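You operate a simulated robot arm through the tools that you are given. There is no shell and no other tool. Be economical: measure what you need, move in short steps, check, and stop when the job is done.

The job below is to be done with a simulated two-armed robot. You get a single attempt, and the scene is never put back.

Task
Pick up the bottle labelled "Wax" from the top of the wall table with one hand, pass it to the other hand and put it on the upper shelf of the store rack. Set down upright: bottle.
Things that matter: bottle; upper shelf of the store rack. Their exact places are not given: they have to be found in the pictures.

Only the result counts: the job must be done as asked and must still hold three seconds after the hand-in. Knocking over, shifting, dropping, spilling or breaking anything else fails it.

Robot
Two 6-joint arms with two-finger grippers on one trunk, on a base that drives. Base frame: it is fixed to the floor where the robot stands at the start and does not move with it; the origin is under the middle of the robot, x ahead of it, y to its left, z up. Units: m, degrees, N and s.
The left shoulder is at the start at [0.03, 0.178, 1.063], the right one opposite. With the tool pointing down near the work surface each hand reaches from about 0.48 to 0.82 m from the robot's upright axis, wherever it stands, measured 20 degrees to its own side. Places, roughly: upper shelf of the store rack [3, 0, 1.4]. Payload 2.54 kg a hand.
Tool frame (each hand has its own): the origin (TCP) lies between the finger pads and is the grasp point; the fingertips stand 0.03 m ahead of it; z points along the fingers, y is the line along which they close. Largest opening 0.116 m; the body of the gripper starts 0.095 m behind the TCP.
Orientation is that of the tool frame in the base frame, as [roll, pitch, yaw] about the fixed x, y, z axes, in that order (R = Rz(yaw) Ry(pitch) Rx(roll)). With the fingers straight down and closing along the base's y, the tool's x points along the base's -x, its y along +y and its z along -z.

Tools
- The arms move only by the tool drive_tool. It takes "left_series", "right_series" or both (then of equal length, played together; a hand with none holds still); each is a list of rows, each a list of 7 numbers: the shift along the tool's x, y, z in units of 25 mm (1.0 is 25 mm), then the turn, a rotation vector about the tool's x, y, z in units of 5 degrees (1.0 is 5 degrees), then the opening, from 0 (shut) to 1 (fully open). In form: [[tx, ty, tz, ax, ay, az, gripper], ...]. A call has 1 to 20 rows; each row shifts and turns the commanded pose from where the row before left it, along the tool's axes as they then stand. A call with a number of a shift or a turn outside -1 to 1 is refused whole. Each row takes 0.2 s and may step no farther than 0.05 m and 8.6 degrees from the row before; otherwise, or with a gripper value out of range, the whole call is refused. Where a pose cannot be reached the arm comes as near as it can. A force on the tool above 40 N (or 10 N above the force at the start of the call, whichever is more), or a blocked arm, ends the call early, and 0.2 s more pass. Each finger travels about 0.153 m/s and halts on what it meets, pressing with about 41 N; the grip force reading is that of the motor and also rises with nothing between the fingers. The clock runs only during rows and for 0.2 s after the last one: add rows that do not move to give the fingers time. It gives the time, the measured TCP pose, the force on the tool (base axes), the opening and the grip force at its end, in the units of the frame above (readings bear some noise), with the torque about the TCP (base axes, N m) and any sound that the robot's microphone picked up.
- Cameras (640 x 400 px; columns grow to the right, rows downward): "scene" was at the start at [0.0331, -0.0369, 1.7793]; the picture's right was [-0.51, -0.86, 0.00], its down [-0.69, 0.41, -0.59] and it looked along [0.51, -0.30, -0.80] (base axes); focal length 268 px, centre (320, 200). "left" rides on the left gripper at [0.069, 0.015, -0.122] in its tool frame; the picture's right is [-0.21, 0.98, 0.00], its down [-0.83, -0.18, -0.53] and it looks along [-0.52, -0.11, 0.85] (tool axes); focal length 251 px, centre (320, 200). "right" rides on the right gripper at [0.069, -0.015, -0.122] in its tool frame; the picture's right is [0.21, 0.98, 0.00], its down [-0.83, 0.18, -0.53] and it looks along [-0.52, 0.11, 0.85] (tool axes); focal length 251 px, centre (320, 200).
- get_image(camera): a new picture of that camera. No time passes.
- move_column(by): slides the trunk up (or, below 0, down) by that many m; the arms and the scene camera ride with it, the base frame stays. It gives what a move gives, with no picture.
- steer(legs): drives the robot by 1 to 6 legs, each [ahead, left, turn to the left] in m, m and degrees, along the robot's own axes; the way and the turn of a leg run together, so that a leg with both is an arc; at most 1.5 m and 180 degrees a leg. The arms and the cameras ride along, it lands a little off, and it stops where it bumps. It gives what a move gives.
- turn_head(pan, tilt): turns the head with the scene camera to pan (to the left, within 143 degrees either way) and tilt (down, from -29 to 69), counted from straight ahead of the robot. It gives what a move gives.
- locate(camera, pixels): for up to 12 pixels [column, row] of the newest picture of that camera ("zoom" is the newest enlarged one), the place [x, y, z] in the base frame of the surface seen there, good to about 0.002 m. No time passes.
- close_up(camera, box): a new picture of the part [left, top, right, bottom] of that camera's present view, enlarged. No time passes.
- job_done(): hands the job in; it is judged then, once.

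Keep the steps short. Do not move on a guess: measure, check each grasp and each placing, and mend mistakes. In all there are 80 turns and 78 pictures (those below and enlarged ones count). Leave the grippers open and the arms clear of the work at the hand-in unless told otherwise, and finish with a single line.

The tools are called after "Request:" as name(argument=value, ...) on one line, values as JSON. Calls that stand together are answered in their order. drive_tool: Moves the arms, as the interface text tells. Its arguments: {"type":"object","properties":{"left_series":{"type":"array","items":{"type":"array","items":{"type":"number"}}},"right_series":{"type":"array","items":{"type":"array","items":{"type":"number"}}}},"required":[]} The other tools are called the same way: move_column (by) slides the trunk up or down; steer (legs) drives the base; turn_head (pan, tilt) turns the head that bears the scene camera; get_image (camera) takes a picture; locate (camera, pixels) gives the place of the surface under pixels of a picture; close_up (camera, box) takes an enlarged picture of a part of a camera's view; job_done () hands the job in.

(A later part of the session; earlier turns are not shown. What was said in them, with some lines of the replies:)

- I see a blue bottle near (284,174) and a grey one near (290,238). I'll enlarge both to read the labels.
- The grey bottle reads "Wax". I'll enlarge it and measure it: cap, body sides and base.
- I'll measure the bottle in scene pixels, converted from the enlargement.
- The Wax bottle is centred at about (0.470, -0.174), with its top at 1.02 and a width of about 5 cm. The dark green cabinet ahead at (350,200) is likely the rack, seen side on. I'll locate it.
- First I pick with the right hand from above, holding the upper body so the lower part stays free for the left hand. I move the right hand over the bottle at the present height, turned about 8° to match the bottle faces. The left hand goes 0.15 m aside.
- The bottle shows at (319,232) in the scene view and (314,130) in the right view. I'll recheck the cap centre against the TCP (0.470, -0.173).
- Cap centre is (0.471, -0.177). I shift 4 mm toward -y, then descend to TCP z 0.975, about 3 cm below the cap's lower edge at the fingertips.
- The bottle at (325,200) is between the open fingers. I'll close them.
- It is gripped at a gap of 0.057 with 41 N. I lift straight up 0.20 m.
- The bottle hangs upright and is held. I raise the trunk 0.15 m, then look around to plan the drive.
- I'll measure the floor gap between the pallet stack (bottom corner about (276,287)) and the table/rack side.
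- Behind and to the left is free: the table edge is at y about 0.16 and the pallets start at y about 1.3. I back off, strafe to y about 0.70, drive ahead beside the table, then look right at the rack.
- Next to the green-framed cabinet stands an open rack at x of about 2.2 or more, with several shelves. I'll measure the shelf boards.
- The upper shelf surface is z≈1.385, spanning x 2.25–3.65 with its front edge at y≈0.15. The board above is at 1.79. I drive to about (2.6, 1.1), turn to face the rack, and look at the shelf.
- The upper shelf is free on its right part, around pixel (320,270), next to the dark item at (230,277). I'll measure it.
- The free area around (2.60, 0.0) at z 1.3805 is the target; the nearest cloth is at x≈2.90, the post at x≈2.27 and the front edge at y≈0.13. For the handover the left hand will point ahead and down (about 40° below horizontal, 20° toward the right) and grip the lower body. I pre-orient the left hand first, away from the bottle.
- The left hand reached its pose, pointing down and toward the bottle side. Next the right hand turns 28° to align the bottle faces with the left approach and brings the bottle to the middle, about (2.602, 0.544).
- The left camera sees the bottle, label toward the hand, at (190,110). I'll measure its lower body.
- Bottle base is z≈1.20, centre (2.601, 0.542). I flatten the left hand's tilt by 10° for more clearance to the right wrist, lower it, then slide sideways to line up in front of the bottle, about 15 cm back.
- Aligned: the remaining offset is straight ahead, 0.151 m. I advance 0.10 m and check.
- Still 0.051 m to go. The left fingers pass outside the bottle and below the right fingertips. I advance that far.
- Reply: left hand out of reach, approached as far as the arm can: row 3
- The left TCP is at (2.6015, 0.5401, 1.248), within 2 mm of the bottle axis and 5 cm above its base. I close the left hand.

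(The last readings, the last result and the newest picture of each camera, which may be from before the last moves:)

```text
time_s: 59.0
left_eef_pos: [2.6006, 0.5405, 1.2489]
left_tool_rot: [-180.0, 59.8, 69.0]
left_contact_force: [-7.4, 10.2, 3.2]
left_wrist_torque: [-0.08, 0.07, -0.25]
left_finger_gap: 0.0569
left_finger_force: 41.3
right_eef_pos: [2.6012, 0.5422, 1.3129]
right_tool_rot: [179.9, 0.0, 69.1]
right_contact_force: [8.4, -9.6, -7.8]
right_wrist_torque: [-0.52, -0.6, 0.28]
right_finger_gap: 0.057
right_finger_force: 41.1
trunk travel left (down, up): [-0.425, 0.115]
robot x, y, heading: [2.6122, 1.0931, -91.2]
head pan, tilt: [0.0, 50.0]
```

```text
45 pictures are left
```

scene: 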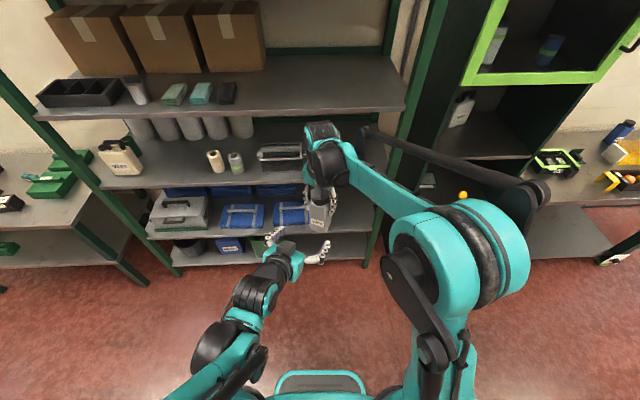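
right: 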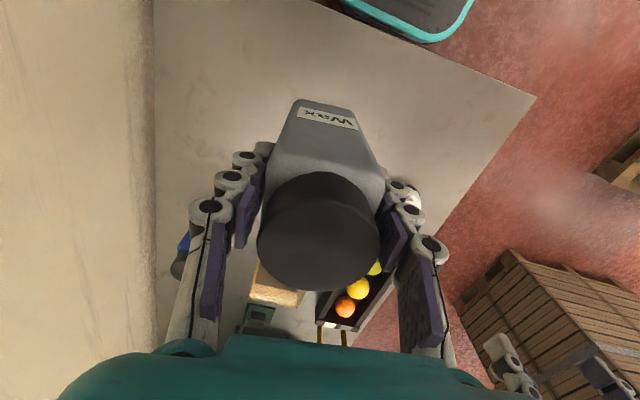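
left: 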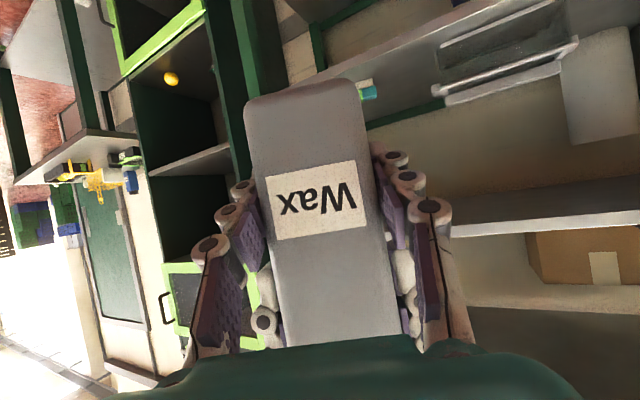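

Both hands hold the bottle (gaps 0.057). I open the right hand while the left keeps gripping.

Request:
drive_tool(right_series=[[0, 0, 0, 0, 0, 0, 0.5], [0, 0, 0, 0, 0, 0, 0.8], [0, 0, 0, 0, 0, 0, 0.8], [0, 0, 0, 0, 0, 0, 0.8]], left_series=[[0, 0, 0, 0, 0, 0, 0.2], [0, 0, 0, 0, 0, 0, 0.2], [0, 0, 0, 0, 0, 0, 0.2], [0, 0, 0, 0, 0, 0, 0.2]])

Request:
get_image(camera="right")

Request:
get_image(camera="left")

```text
time_s: 60.0
left_eef_pos: [2.6018, 0.5401, 1.2493]
left_tool_rot: [180.0, 59.8, 68.9]
left_contact_force: [0.1, 0.2, 0.9]
left_wrist_torque: [0.02, -0.03, -0.02]
left_finger_gap: 0.0574
left_finger_force: 40.9
right_eef_pos: [2.5992, 0.5417, 1.3143]
right_tool_rot: [-179.9, 0.1, 68.9]
right_contact_force: [0.3, -0.2, -0.1]
right_wrist_torque: [0.02, -0.02, -0.05]
right_finger_gap: 0.0928
right_finger_force: 0.0
trunk travel left (down, up): [-0.425, 0.115]
robot x, y, heading: [2.6112, 1.0927, -91.3]
head pan, tilt: [0.0, 50.0]
```

```text
44 pictures are left
```

right: 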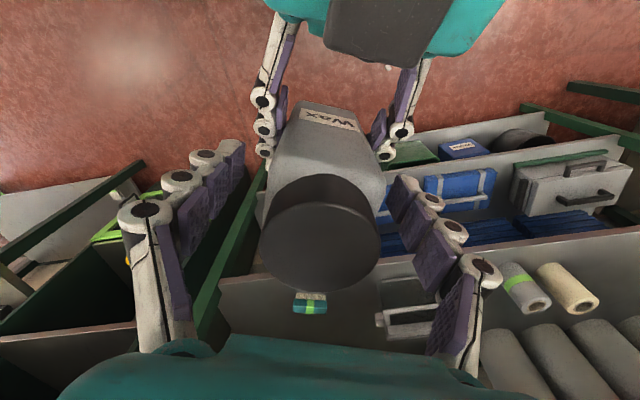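

```text
43 pictures are left
```

left: 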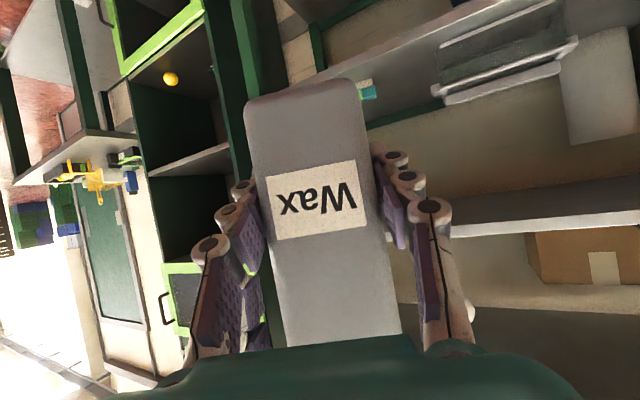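

The left hand holds alone and the right fingers are clear. I lift the right hand 0.15 m straight up, then 0.15 m to the right.

Request:
drive_tool(right_series=[[0, 0, -0.6, 0, 0, 0, 0.8], [0, 0, -1, 0, 0, 0, 0.8], [0, 0, -1, 0, 0, 0, 0.8], [0, 0, -1, 0, 0, 0, 0.8], [0, 0, -1, 0, 0, 0, 0.8], [0, 0, -1, 0, 0, 0, 0.8], [0, 0, -0.4, 0, 0, 0, 0.8], [0, -1, 0, 0, 0, 0, 0.8], [0, -1, 0, 0, 0, 0, 0.8], [0, -1, 0, 0, 0, 0, 0.8], [0, -1, 0, 0, 0, 0, 0.8], [0, -1, 0, 0, 0, 0, 0.8], [0, -1, 0, 0, 0, 0, 0.8], [0, -1, 0, 0, 0, 0, 0.8], [0, -1, 0, 0, 0, 0, 0.8]])

Request:
get_image(camera="scene")

Request:
get_image(camera="left")

```text
time_s: 63.2
left_eef_pos: [2.6, 0.5406, 1.2493]
left_tool_rot: [179.8, 59.9, 68.9]
left_contact_force: [0.0, 0.2, 0.1]
left_wrist_torque: [-0.01, -0.01, 0.03]
left_finger_gap: 0.0573
left_finger_force: 41.2
right_eef_pos: [2.4132, 0.6139, 1.4631]
right_tool_rot: [-180.0, 0.0, 69.0]
right_contact_force: [-0.1, 0.3, 1.2]
right_wrist_torque: [0.0, -0.03, 0.04]
right_finger_gap: 0.0926
right_finger_force: 0.1
trunk travel left (down, up): [-0.425, 0.115]
robot x, y, heading: [2.6091, 1.0926, -90.9]
head pan, tilt: [0.0, 50.0]
```

```text
42 pictures are left
```

scene: 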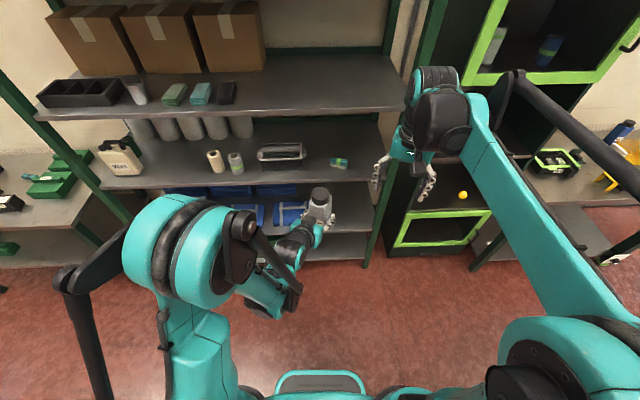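

```text
41 pictures are left
```

left: 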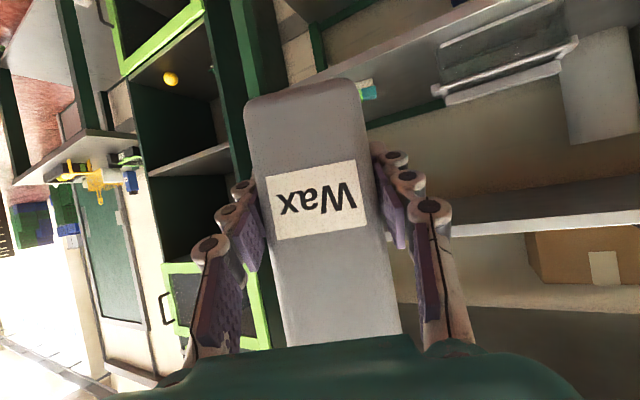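

The left hand holds the bottle upright and the right hand is free. I raise the trunk the remaining 0.115 m and lift the left arm another 0.12 m. I pull the right hand back at the same time, and check the base's front extent in the picture.

Request:
move_column(by=0.113)

Request:
drive_tool(left_series=[[-0.693, 0, -0.4, 0, 0, 0, 0.2], [-0.693, 0, -0.4, 0, 0, 0, 0.2], [-0.693, 0, -0.4, 0, 0, 0, 0.2], [-0.693, 0, -0.4, 0, 0, 0, 0.2], [-0.693, 0, -0.4, 0, 0, 0, 0.2], [-0.693, 0, -0.4, 0, 0, 0, 0.2]], right_series=[[0.8, -0.4, 0, 0, 0, 0, 0.8], [0.8, -0.4, 0, 0, 0, 0, 0.8], [0.8, -0.4, 0, 0, 0, 0, 0.8], [0.8, -0.4, 0, 0, 0, 0, 0.8], [0, 0, 0, 0, 0, 0, 1], [0, 0, 0, 0, 0, 0, 1]])

Request:
get_image(camera="scene")

Request:
locate(camera="scene", pixels=[[320, 385], [320, 375], [320, 340], [280, 395], [360, 395], [320, 300]])

```text
time_s: 64.7
left_eef_pos: [2.602, 0.5407, 1.3614]
left_tool_rot: [180.0, 59.9, 68.9]
left_contact_force: [-0.4, 0.3, -4.5]
left_wrist_torque: [0.04, 0.06, -0.02]
left_finger_gap: 0.0572
left_finger_force: 41.1
right_eef_pos: [2.4143, 0.6143, 1.5761]
right_tool_rot: [-180.0, 0.1, 68.9]
right_contact_force: [-0.2, -0.1, 1.5]
right_wrist_torque: [0.0, -0.03, 0.02]
right_finger_gap: 0.0928
right_finger_force: 0.2
trunk travel left (down, up): [-0.538, 0.002]
robot x, y, heading: [2.6115, 1.0925, -91.0]
head pan, tilt: [0.0, 50.0]
```

```text
time_s: 66.1
left_eef_pos: [2.6017, 0.5415, 1.4816]
left_tool_rot: [180.0, 59.8, 69.1]
left_contact_force: [-0.2, -0.4, -4.8]
left_wrist_torque: [0.01, -0.01, 0.03]
left_finger_gap: 0.0574
left_finger_force: 41.2
right_eef_pos: [2.4066, 0.7032, 1.574]
right_tool_rot: [-180.0, 0.0, 68.8]
right_contact_force: [-0.5, -0.5, -0.2]
right_wrist_torque: [-0.02, 0.0, 0.01]
right_finger_gap: 0.1161
right_finger_force: 0.0
trunk travel left (down, up): [-0.538, 0.002]
robot x, y, heading: [2.6094, 1.0921, -91.2]
head pan, tilt: [0.0, 50.0]
```

```text
40 pictures are left
```

scene: 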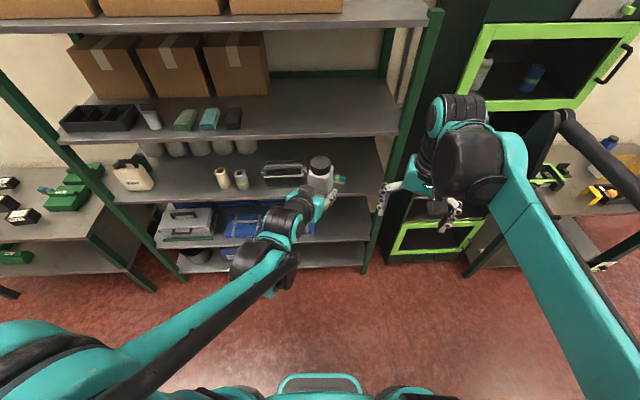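

```text
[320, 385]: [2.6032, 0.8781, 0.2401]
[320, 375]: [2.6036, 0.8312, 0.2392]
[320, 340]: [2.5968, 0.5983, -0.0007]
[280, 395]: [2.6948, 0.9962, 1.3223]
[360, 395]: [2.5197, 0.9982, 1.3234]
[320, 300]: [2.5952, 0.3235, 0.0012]
```

The base front is 0.27 m ahead of its axis, so there is room. The bottle base is at z≈1.43, 5 cm above the shelf. I drive 0.35 m ahead and check.

Request:
steer(legs=[[0.35, 0, 0]])

Request:
turn_head(pan=0, tilt=30)

Request:
get_image(camera="scene")

Request:
get_image(camera="left")

```text
time_s: 68.3
left_eef_pos: [2.5968, 0.1967, 1.4821]
left_tool_rot: [-180.0, 59.9, 69.0]
left_contact_force: [0.4, 0.6, -4.5]
left_wrist_torque: [0.0, 0.02, 0.02]
left_finger_gap: 0.0571
left_finger_force: 41.3
right_eef_pos: [2.4005, 0.3586, 1.5757]
right_tool_rot: [-179.9, -0.1, 69.0]
right_contact_force: [0.3, 0.3, -0.8]
right_wrist_torque: [-0.02, 0.04, 0.04]
right_finger_gap: 0.1161
right_finger_force: 0.0
trunk travel left (down, up): [-0.538, 0.002]
robot x, y, heading: [2.6056, 0.7483, -91.0]
head pan, tilt: [0.0, 50.0]
```

```text
time_s: 69.2
left_eef_pos: [2.5962, 0.1949, 1.4811]
left_tool_rot: [179.9, 59.7, 69.1]
left_contact_force: [-0.1, -0.4, -4.7]
left_wrist_torque: [0.01, -0.04, 0.0]
left_finger_gap: 0.057
left_finger_force: 41.2
right_eef_pos: [2.4012, 0.3557, 1.5759]
right_tool_rot: [-180.0, -0.1, 69.1]
right_contact_force: [0.4, -0.2, -0.4]
right_wrist_torque: [0.0, 0.01, -0.01]
right_finger_gap: 0.1161
right_finger_force: 0.1
trunk travel left (down, up): [-0.538, 0.002]
robot x, y, heading: [2.6065, 0.7488, -90.9]
head pan, tilt: [0.0, 30.0]
```

```text
39 pictures are left
```

scene: 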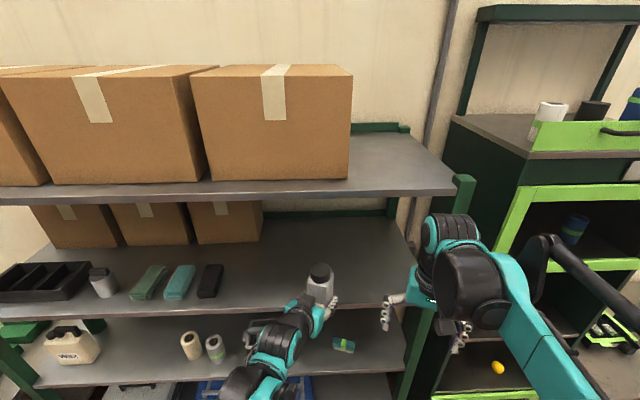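

```text
38 pictures are left
```

left: 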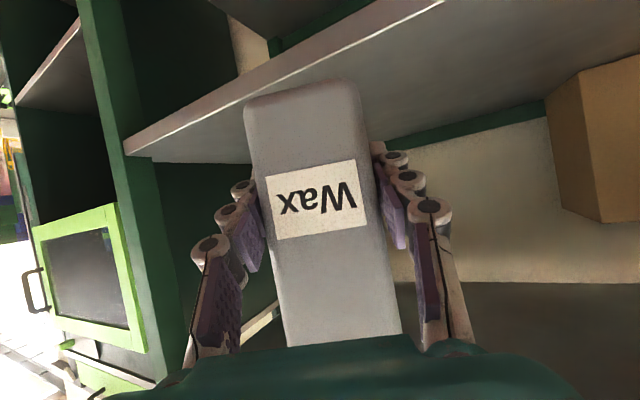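

I verify the bottle is vertical and find its base height from the left camera.

Request:
locate(camera="left", pixels=[[300, 92], [305, 110], [318, 200], [330, 260], [340, 320], [260, 120], [350, 110], [275, 260], [375, 260]])

Request:
steer(legs=[[0.09, 0, 0]])

```text
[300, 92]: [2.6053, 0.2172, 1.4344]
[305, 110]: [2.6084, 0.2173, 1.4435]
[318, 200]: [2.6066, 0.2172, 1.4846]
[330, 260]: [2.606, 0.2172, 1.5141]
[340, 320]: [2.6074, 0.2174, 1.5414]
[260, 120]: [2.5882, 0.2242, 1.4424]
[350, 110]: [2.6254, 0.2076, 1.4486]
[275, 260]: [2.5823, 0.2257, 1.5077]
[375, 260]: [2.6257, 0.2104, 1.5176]
```

```text
time_s: 70.3
left_eef_pos: [2.5949, 0.1088, 1.4828]
left_tool_rot: [-180.0, 59.9, 68.9]
left_contact_force: [-0.2, 0.0, -4.9]
left_wrist_torque: [0.01, -0.01, 0.02]
left_finger_gap: 0.0573
left_finger_force: 41.1
right_eef_pos: [2.3991, 0.2707, 1.5758]
right_tool_rot: [179.9, 0.0, 69.1]
right_contact_force: [0.5, 0.5, -0.5]
right_wrist_torque: [-0.06, 0.01, 0.04]
right_finger_gap: 0.1163
right_finger_force: 0.1
trunk travel left (down, up): [-0.538, 0.002]
robot x, y, heading: [2.6074, 0.6583, -90.6]
head pan, tilt: [0.0, 30.0]
```

The bottle is exactly vertical (face y constant over its height) and its base is at about 1.433. I extend the left arm 0.085 m ahead over the shelf.

Request:
drive_tool(left_series=[[-0.397, 0.306, 0.687, 0, 0, 0, 0.2], [-0.397, 0.306, 0.687, 0, 0, 0, 0.2], [-0.397, 0.306, 0.687, 0, 0, 0, 0.2], [-0.397, 0.306, 0.687, 0, 0, 0, 0.2]])

Request:
get_image(camera="scene")

Request:
get_image(camera="left")

```text
time_s: 71.3
left_eef_pos: [2.5929, 0.0205, 1.4815]
left_tool_rot: [180.0, 59.8, 69.0]
left_contact_force: [-0.8, 1.2, -3.9]
left_wrist_torque: [0.01, -0.02, 0.0]
left_finger_gap: 0.0573
left_finger_force: 40.8
right_eef_pos: [2.3992, 0.2689, 1.5764]
right_tool_rot: [-180.0, 0.0, 68.9]
right_contact_force: [0.6, 0.1, 0.3]
right_wrist_torque: [0.01, 0.02, 0.01]
right_finger_gap: 0.1162
right_finger_force: 0.1
trunk travel left (down, up): [-0.538, 0.002]
robot x, y, heading: [2.6024, 0.659, -91.0]
head pan, tilt: [0.0, 30.0]
```

```text
37 pictures are left
```

scene: 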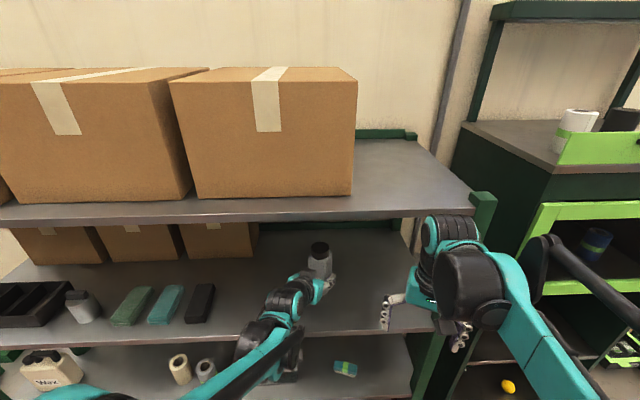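

```text
36 pictures are left
```

left: 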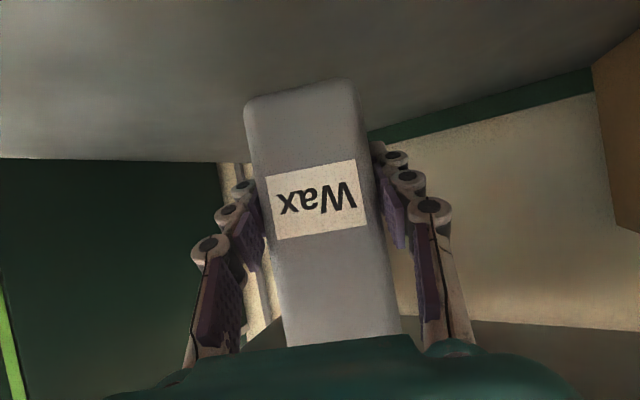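

It is over the free part of the shelf. The base is about 5 cm above, so I lower 0.045 m first.

Request:
drive_tool(left_series=[[0.52, 0, 0.3, 0, 0, 0, 0.2], [0.52, 0, 0.3, 0, 0, 0, 0.2], [0.52, 0, 0.3, 0, 0, 0, 0.2]])

Request:
get_image(camera="left")

Request:
close_up(camera="scene", box=[240, 210, 420, 350])

```text
time_s: 72.1
left_eef_pos: [2.5944, 0.0211, 1.4351]
left_tool_rot: [180.0, 59.8, 69.1]
left_contact_force: [-0.4, 1.3, -4.5]
left_wrist_torque: [0.03, 0.0, -0.02]
left_finger_gap: 0.0573
left_finger_force: 41.0
right_eef_pos: [2.3996, 0.268, 1.5756]
right_tool_rot: [180.0, 0.0, 69.0]
right_contact_force: [0.5, 0.5, -0.1]
right_wrist_torque: [0.01, -0.01, 0.02]
right_finger_gap: 0.1158
right_finger_force: 0.1
trunk travel left (down, up): [-0.538, 0.002]
robot x, y, heading: [2.6027, 0.6568, -91.1]
head pan, tilt: [0.0, 30.0]
```

```text
35 pictures are left
```

left: 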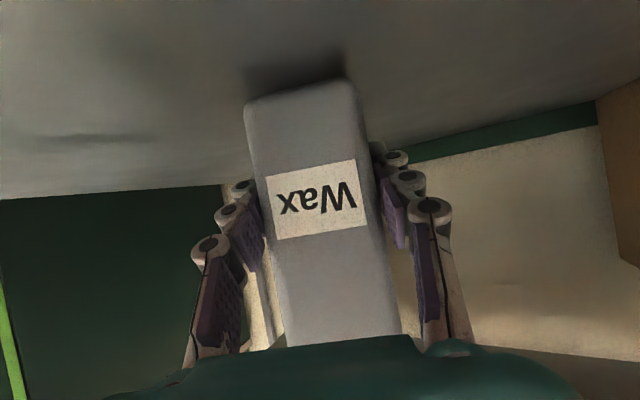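

```text
2.86 times, centred on (330, 280) of scene
```

zoom: 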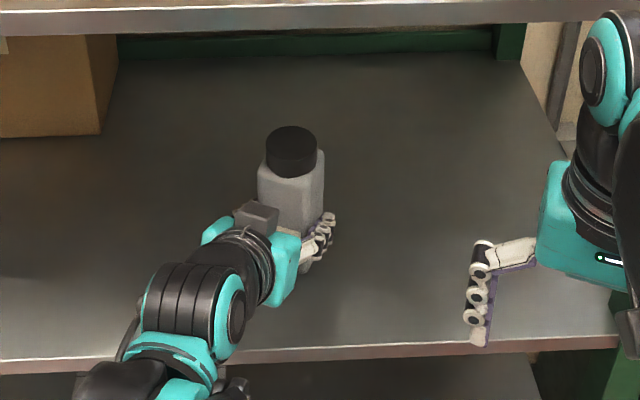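

About 5 mm remain. I lower in roughly 1.25 mm steps and watch the vertical force.

Request:
drive_tool(left_series=[[0.0433, 0, 0.025, 0, 0, 0, 0.2], [0.0433, 0, 0.025, 0, 0, 0, 0.2], [0.0433, 0, 0.025, 0, 0, 0, 0.2], [0, 0, 0, 0, 0, 0, 0.2]])

```text
time_s: 73.1
left_eef_pos: [2.594, 0.0219, 1.4332]
left_tool_rot: [-179.9, 59.8, 69.0]
left_contact_force: [1.2, -0.3, -4.9]
left_wrist_torque: [-0.03, -0.01, 0.04]
left_finger_gap: 0.0571
left_finger_force: 40.9
right_eef_pos: [2.3989, 0.2685, 1.5765]
right_tool_rot: [-180.0, 0.1, 69.0]
right_contact_force: [-0.7, -0.7, 0.2]
right_wrist_torque: [0.01, 0.0, 0.0]
right_finger_gap: 0.1159
right_finger_force: 0.2
trunk travel left (down, up): [-0.538, 0.002]
robot x, y, heading: [2.6048, 0.6613, -91.1]
head pan, tilt: [0.0, 30.0]
```

No contact yet. I take two more small steps.

Request:
drive_tool(left_series=[[0.0433, 0, 0.025, 0, 0, 0, 0.2], [0.0433, 0, 0.025, 0, 0, 0, 0.2], [0, 0, 0, 0, 0, 0, 0.2]])

```text
time_s: 73.9
left_eef_pos: [2.5956, 0.0213, 1.4311]
left_tool_rot: [-180.0, 59.9, 69.2]
left_contact_force: [1.1, -4.3, 11.3]
left_wrist_torque: [0.35, 0.26, 0.04]
left_finger_gap: 0.0568
left_finger_force: 41.6
right_eef_pos: [2.3993, 0.2693, 1.5753]
right_tool_rot: [180.0, 0.0, 69.0]
right_contact_force: [0.2, 0.1, 0.5]
right_wrist_torque: [0.0, 0.03, -0.05]
right_finger_gap: 0.1159
right_finger_force: 0.0
trunk travel left (down, up): [-0.538, 0.002]
robot x, y, heading: [2.6014, 0.6586, -91.1]
head pan, tilt: [0.0, 30.0]
```

Contact: the force rose to +11 N upward. I ease up about 0.7 mm and open the hand.

Request:
drive_tool(left_series=[[-0.025, 0, -0.014, 0, 0, 0, 0.2], [0, 0, 0, 0, 0, 0, 0.55], [0, 0, 0, 0, 0, 0, 0.7], [0, 0, 0, 0, 0, 0, 1], [0, 0, 0, 0, 0, 0, 1], [0, 0, 0, 0, 0, 0, 1]])

Request:
get_image(camera="left")

```text
time_s: 75.3
left_eef_pos: [2.594, 0.0216, 1.4305]
left_tool_rot: [-180.0, 59.8, 69.0]
left_contact_force: [-0.1, 1.0, -0.1]
left_wrist_torque: [-0.01, 0.0, -0.01]
left_finger_gap: 0.1159
left_finger_force: 0.1
right_eef_pos: [2.4, 0.2693, 1.5759]
right_tool_rot: [-180.0, 0.0, 69.0]
right_contact_force: [0.8, 0.1, -0.2]
right_wrist_torque: [-0.02, -0.01, 0.01]
right_finger_gap: 0.1161
right_finger_force: 0.1
trunk travel left (down, up): [-0.538, 0.002]
robot x, y, heading: [2.6052, 0.658, -91.2]
head pan, tilt: [0.0, 30.0]
```

```text
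33 pictures are left
```

left: 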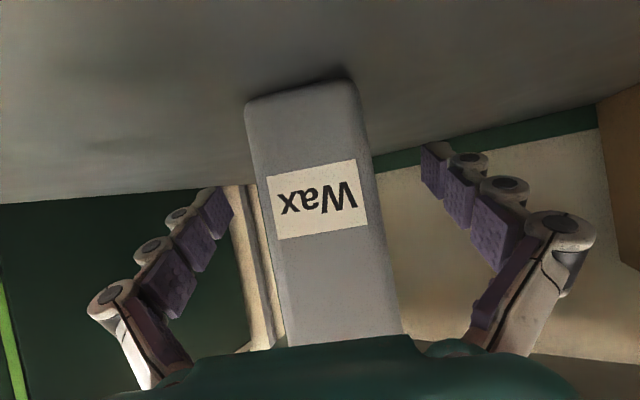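

The bottle stands free with the fingers open and clear on both sides. I retreat straight back along the fingers 0.20 m.

Request:
drive_tool(left_series=[[0, 0, -0.6, 0, 0, 0, 1], [0, 0, -1, 0, 0, 0, 1], [0, 0, -1, 0, 0, 0, 1], [0, 0, -1, 0, 0, 0, 1], [0, 0, -1, 0, 0, 0, 1], [0, 0, -1, 0, 0, 0, 1], [0, 0, -1, 0, 0, 0, 1], [0, 0, -1, 0, 0, 0, 1]])

Request:
get_image(camera="left")

Request:
get_image(camera="scene")

```text
time_s: 77.1
left_eef_pos: [2.655, 0.1776, 1.5272]
left_tool_rot: [180.0, 59.9, 69.0]
left_contact_force: [-0.3, 1.1, 0.2]
left_wrist_torque: [-0.01, 0.0, 0.01]
left_finger_gap: 0.1161
left_finger_force: 0.0
right_eef_pos: [2.3995, 0.2703, 1.5757]
right_tool_rot: [179.9, 0.1, 69.0]
right_contact_force: [-0.5, 0.2, 0.4]
right_wrist_torque: [-0.05, 0.02, 0.03]
right_finger_gap: 0.1161
right_finger_force: 0.1
trunk travel left (down, up): [-0.538, 0.002]
robot x, y, heading: [2.6034, 0.6592, -90.7]
head pan, tilt: [0.0, 30.0]
```

```text
32 pictures are left
```

left: 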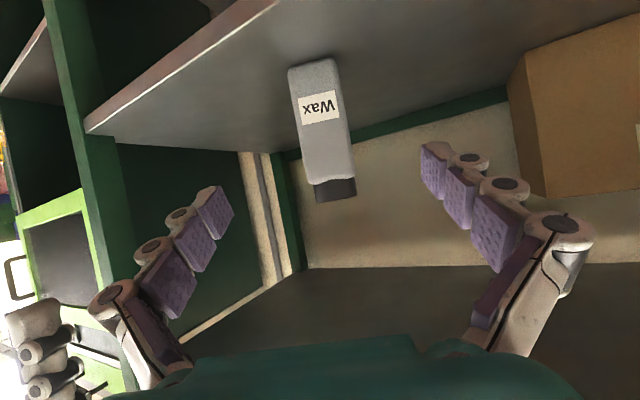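

```text
31 pictures are left
```

scene: 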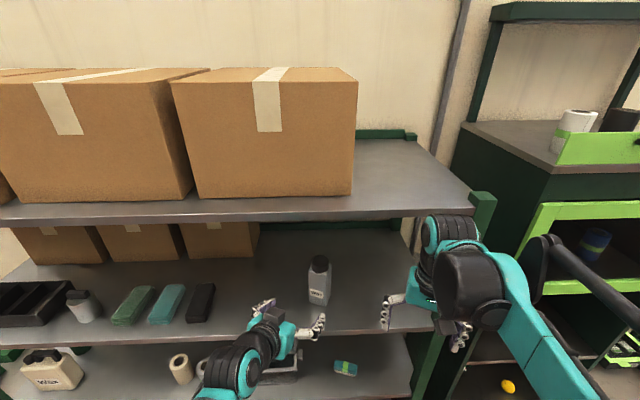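

The bottle stands upright on the upper shelf at (319,280), with nothing else disturbed. I back the base off 0.35 m so both arms are clear, then take a last look.

Request:
steer(legs=[[-0.35, 0, 0]])

Request:
get_image(camera="scene")

Request:
close_up(camera="scene", box=[250, 150, 430, 290])

```text
time_s: 79.3
left_eef_pos: [2.6579, 0.5186, 1.5264]
left_tool_rot: [180.0, 59.7, 68.8]
left_contact_force: [0.6, 0.1, -0.1]
left_wrist_torque: [0.01, 0.03, -0.01]
left_finger_gap: 0.1157
left_finger_force: 0.0
right_eef_pos: [2.4041, 0.6129, 1.5757]
right_tool_rot: [180.0, -0.1, 68.8]
right_contact_force: [1.0, 0.1, -0.3]
right_wrist_torque: [0.01, 0.04, 0.04]
right_finger_gap: 0.116
right_finger_force: 0.1
trunk travel left (down, up): [-0.538, 0.002]
robot x, y, heading: [2.6095, 1.0027, -91.3]
head pan, tilt: [0.0, 30.0]
```

```text
30 pictures are left
```

scene: 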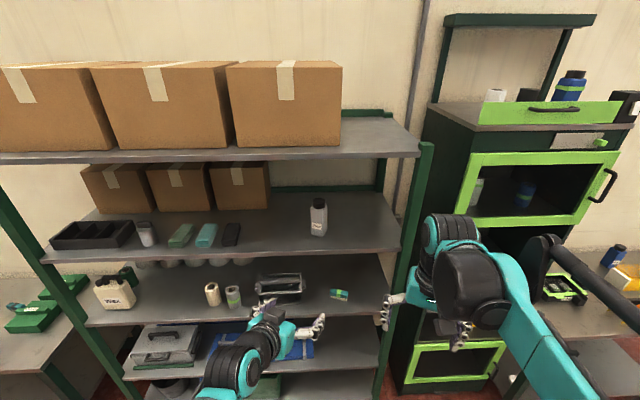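

```text
2.86 times, centred on (340, 220) of scene
```

zoom: 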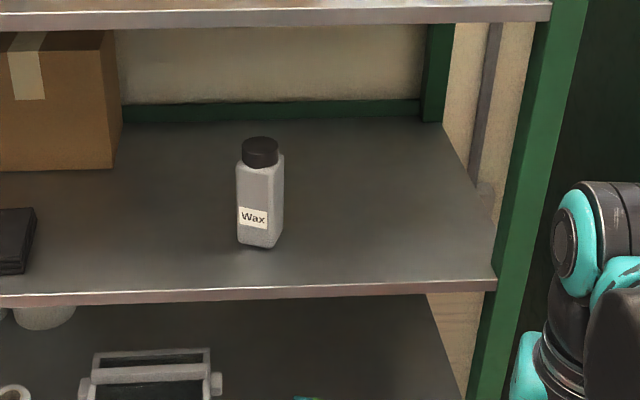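

The Wax bottle stands upright on the upper shelf. The grippers are open and the arms are clear, so I hand in.

Request:
job_done()

```text
The job is handed in.
```

The "Wax" bottle was picked up with the right hand, passed to the left, and set upright on the upper shelf of the store rack.
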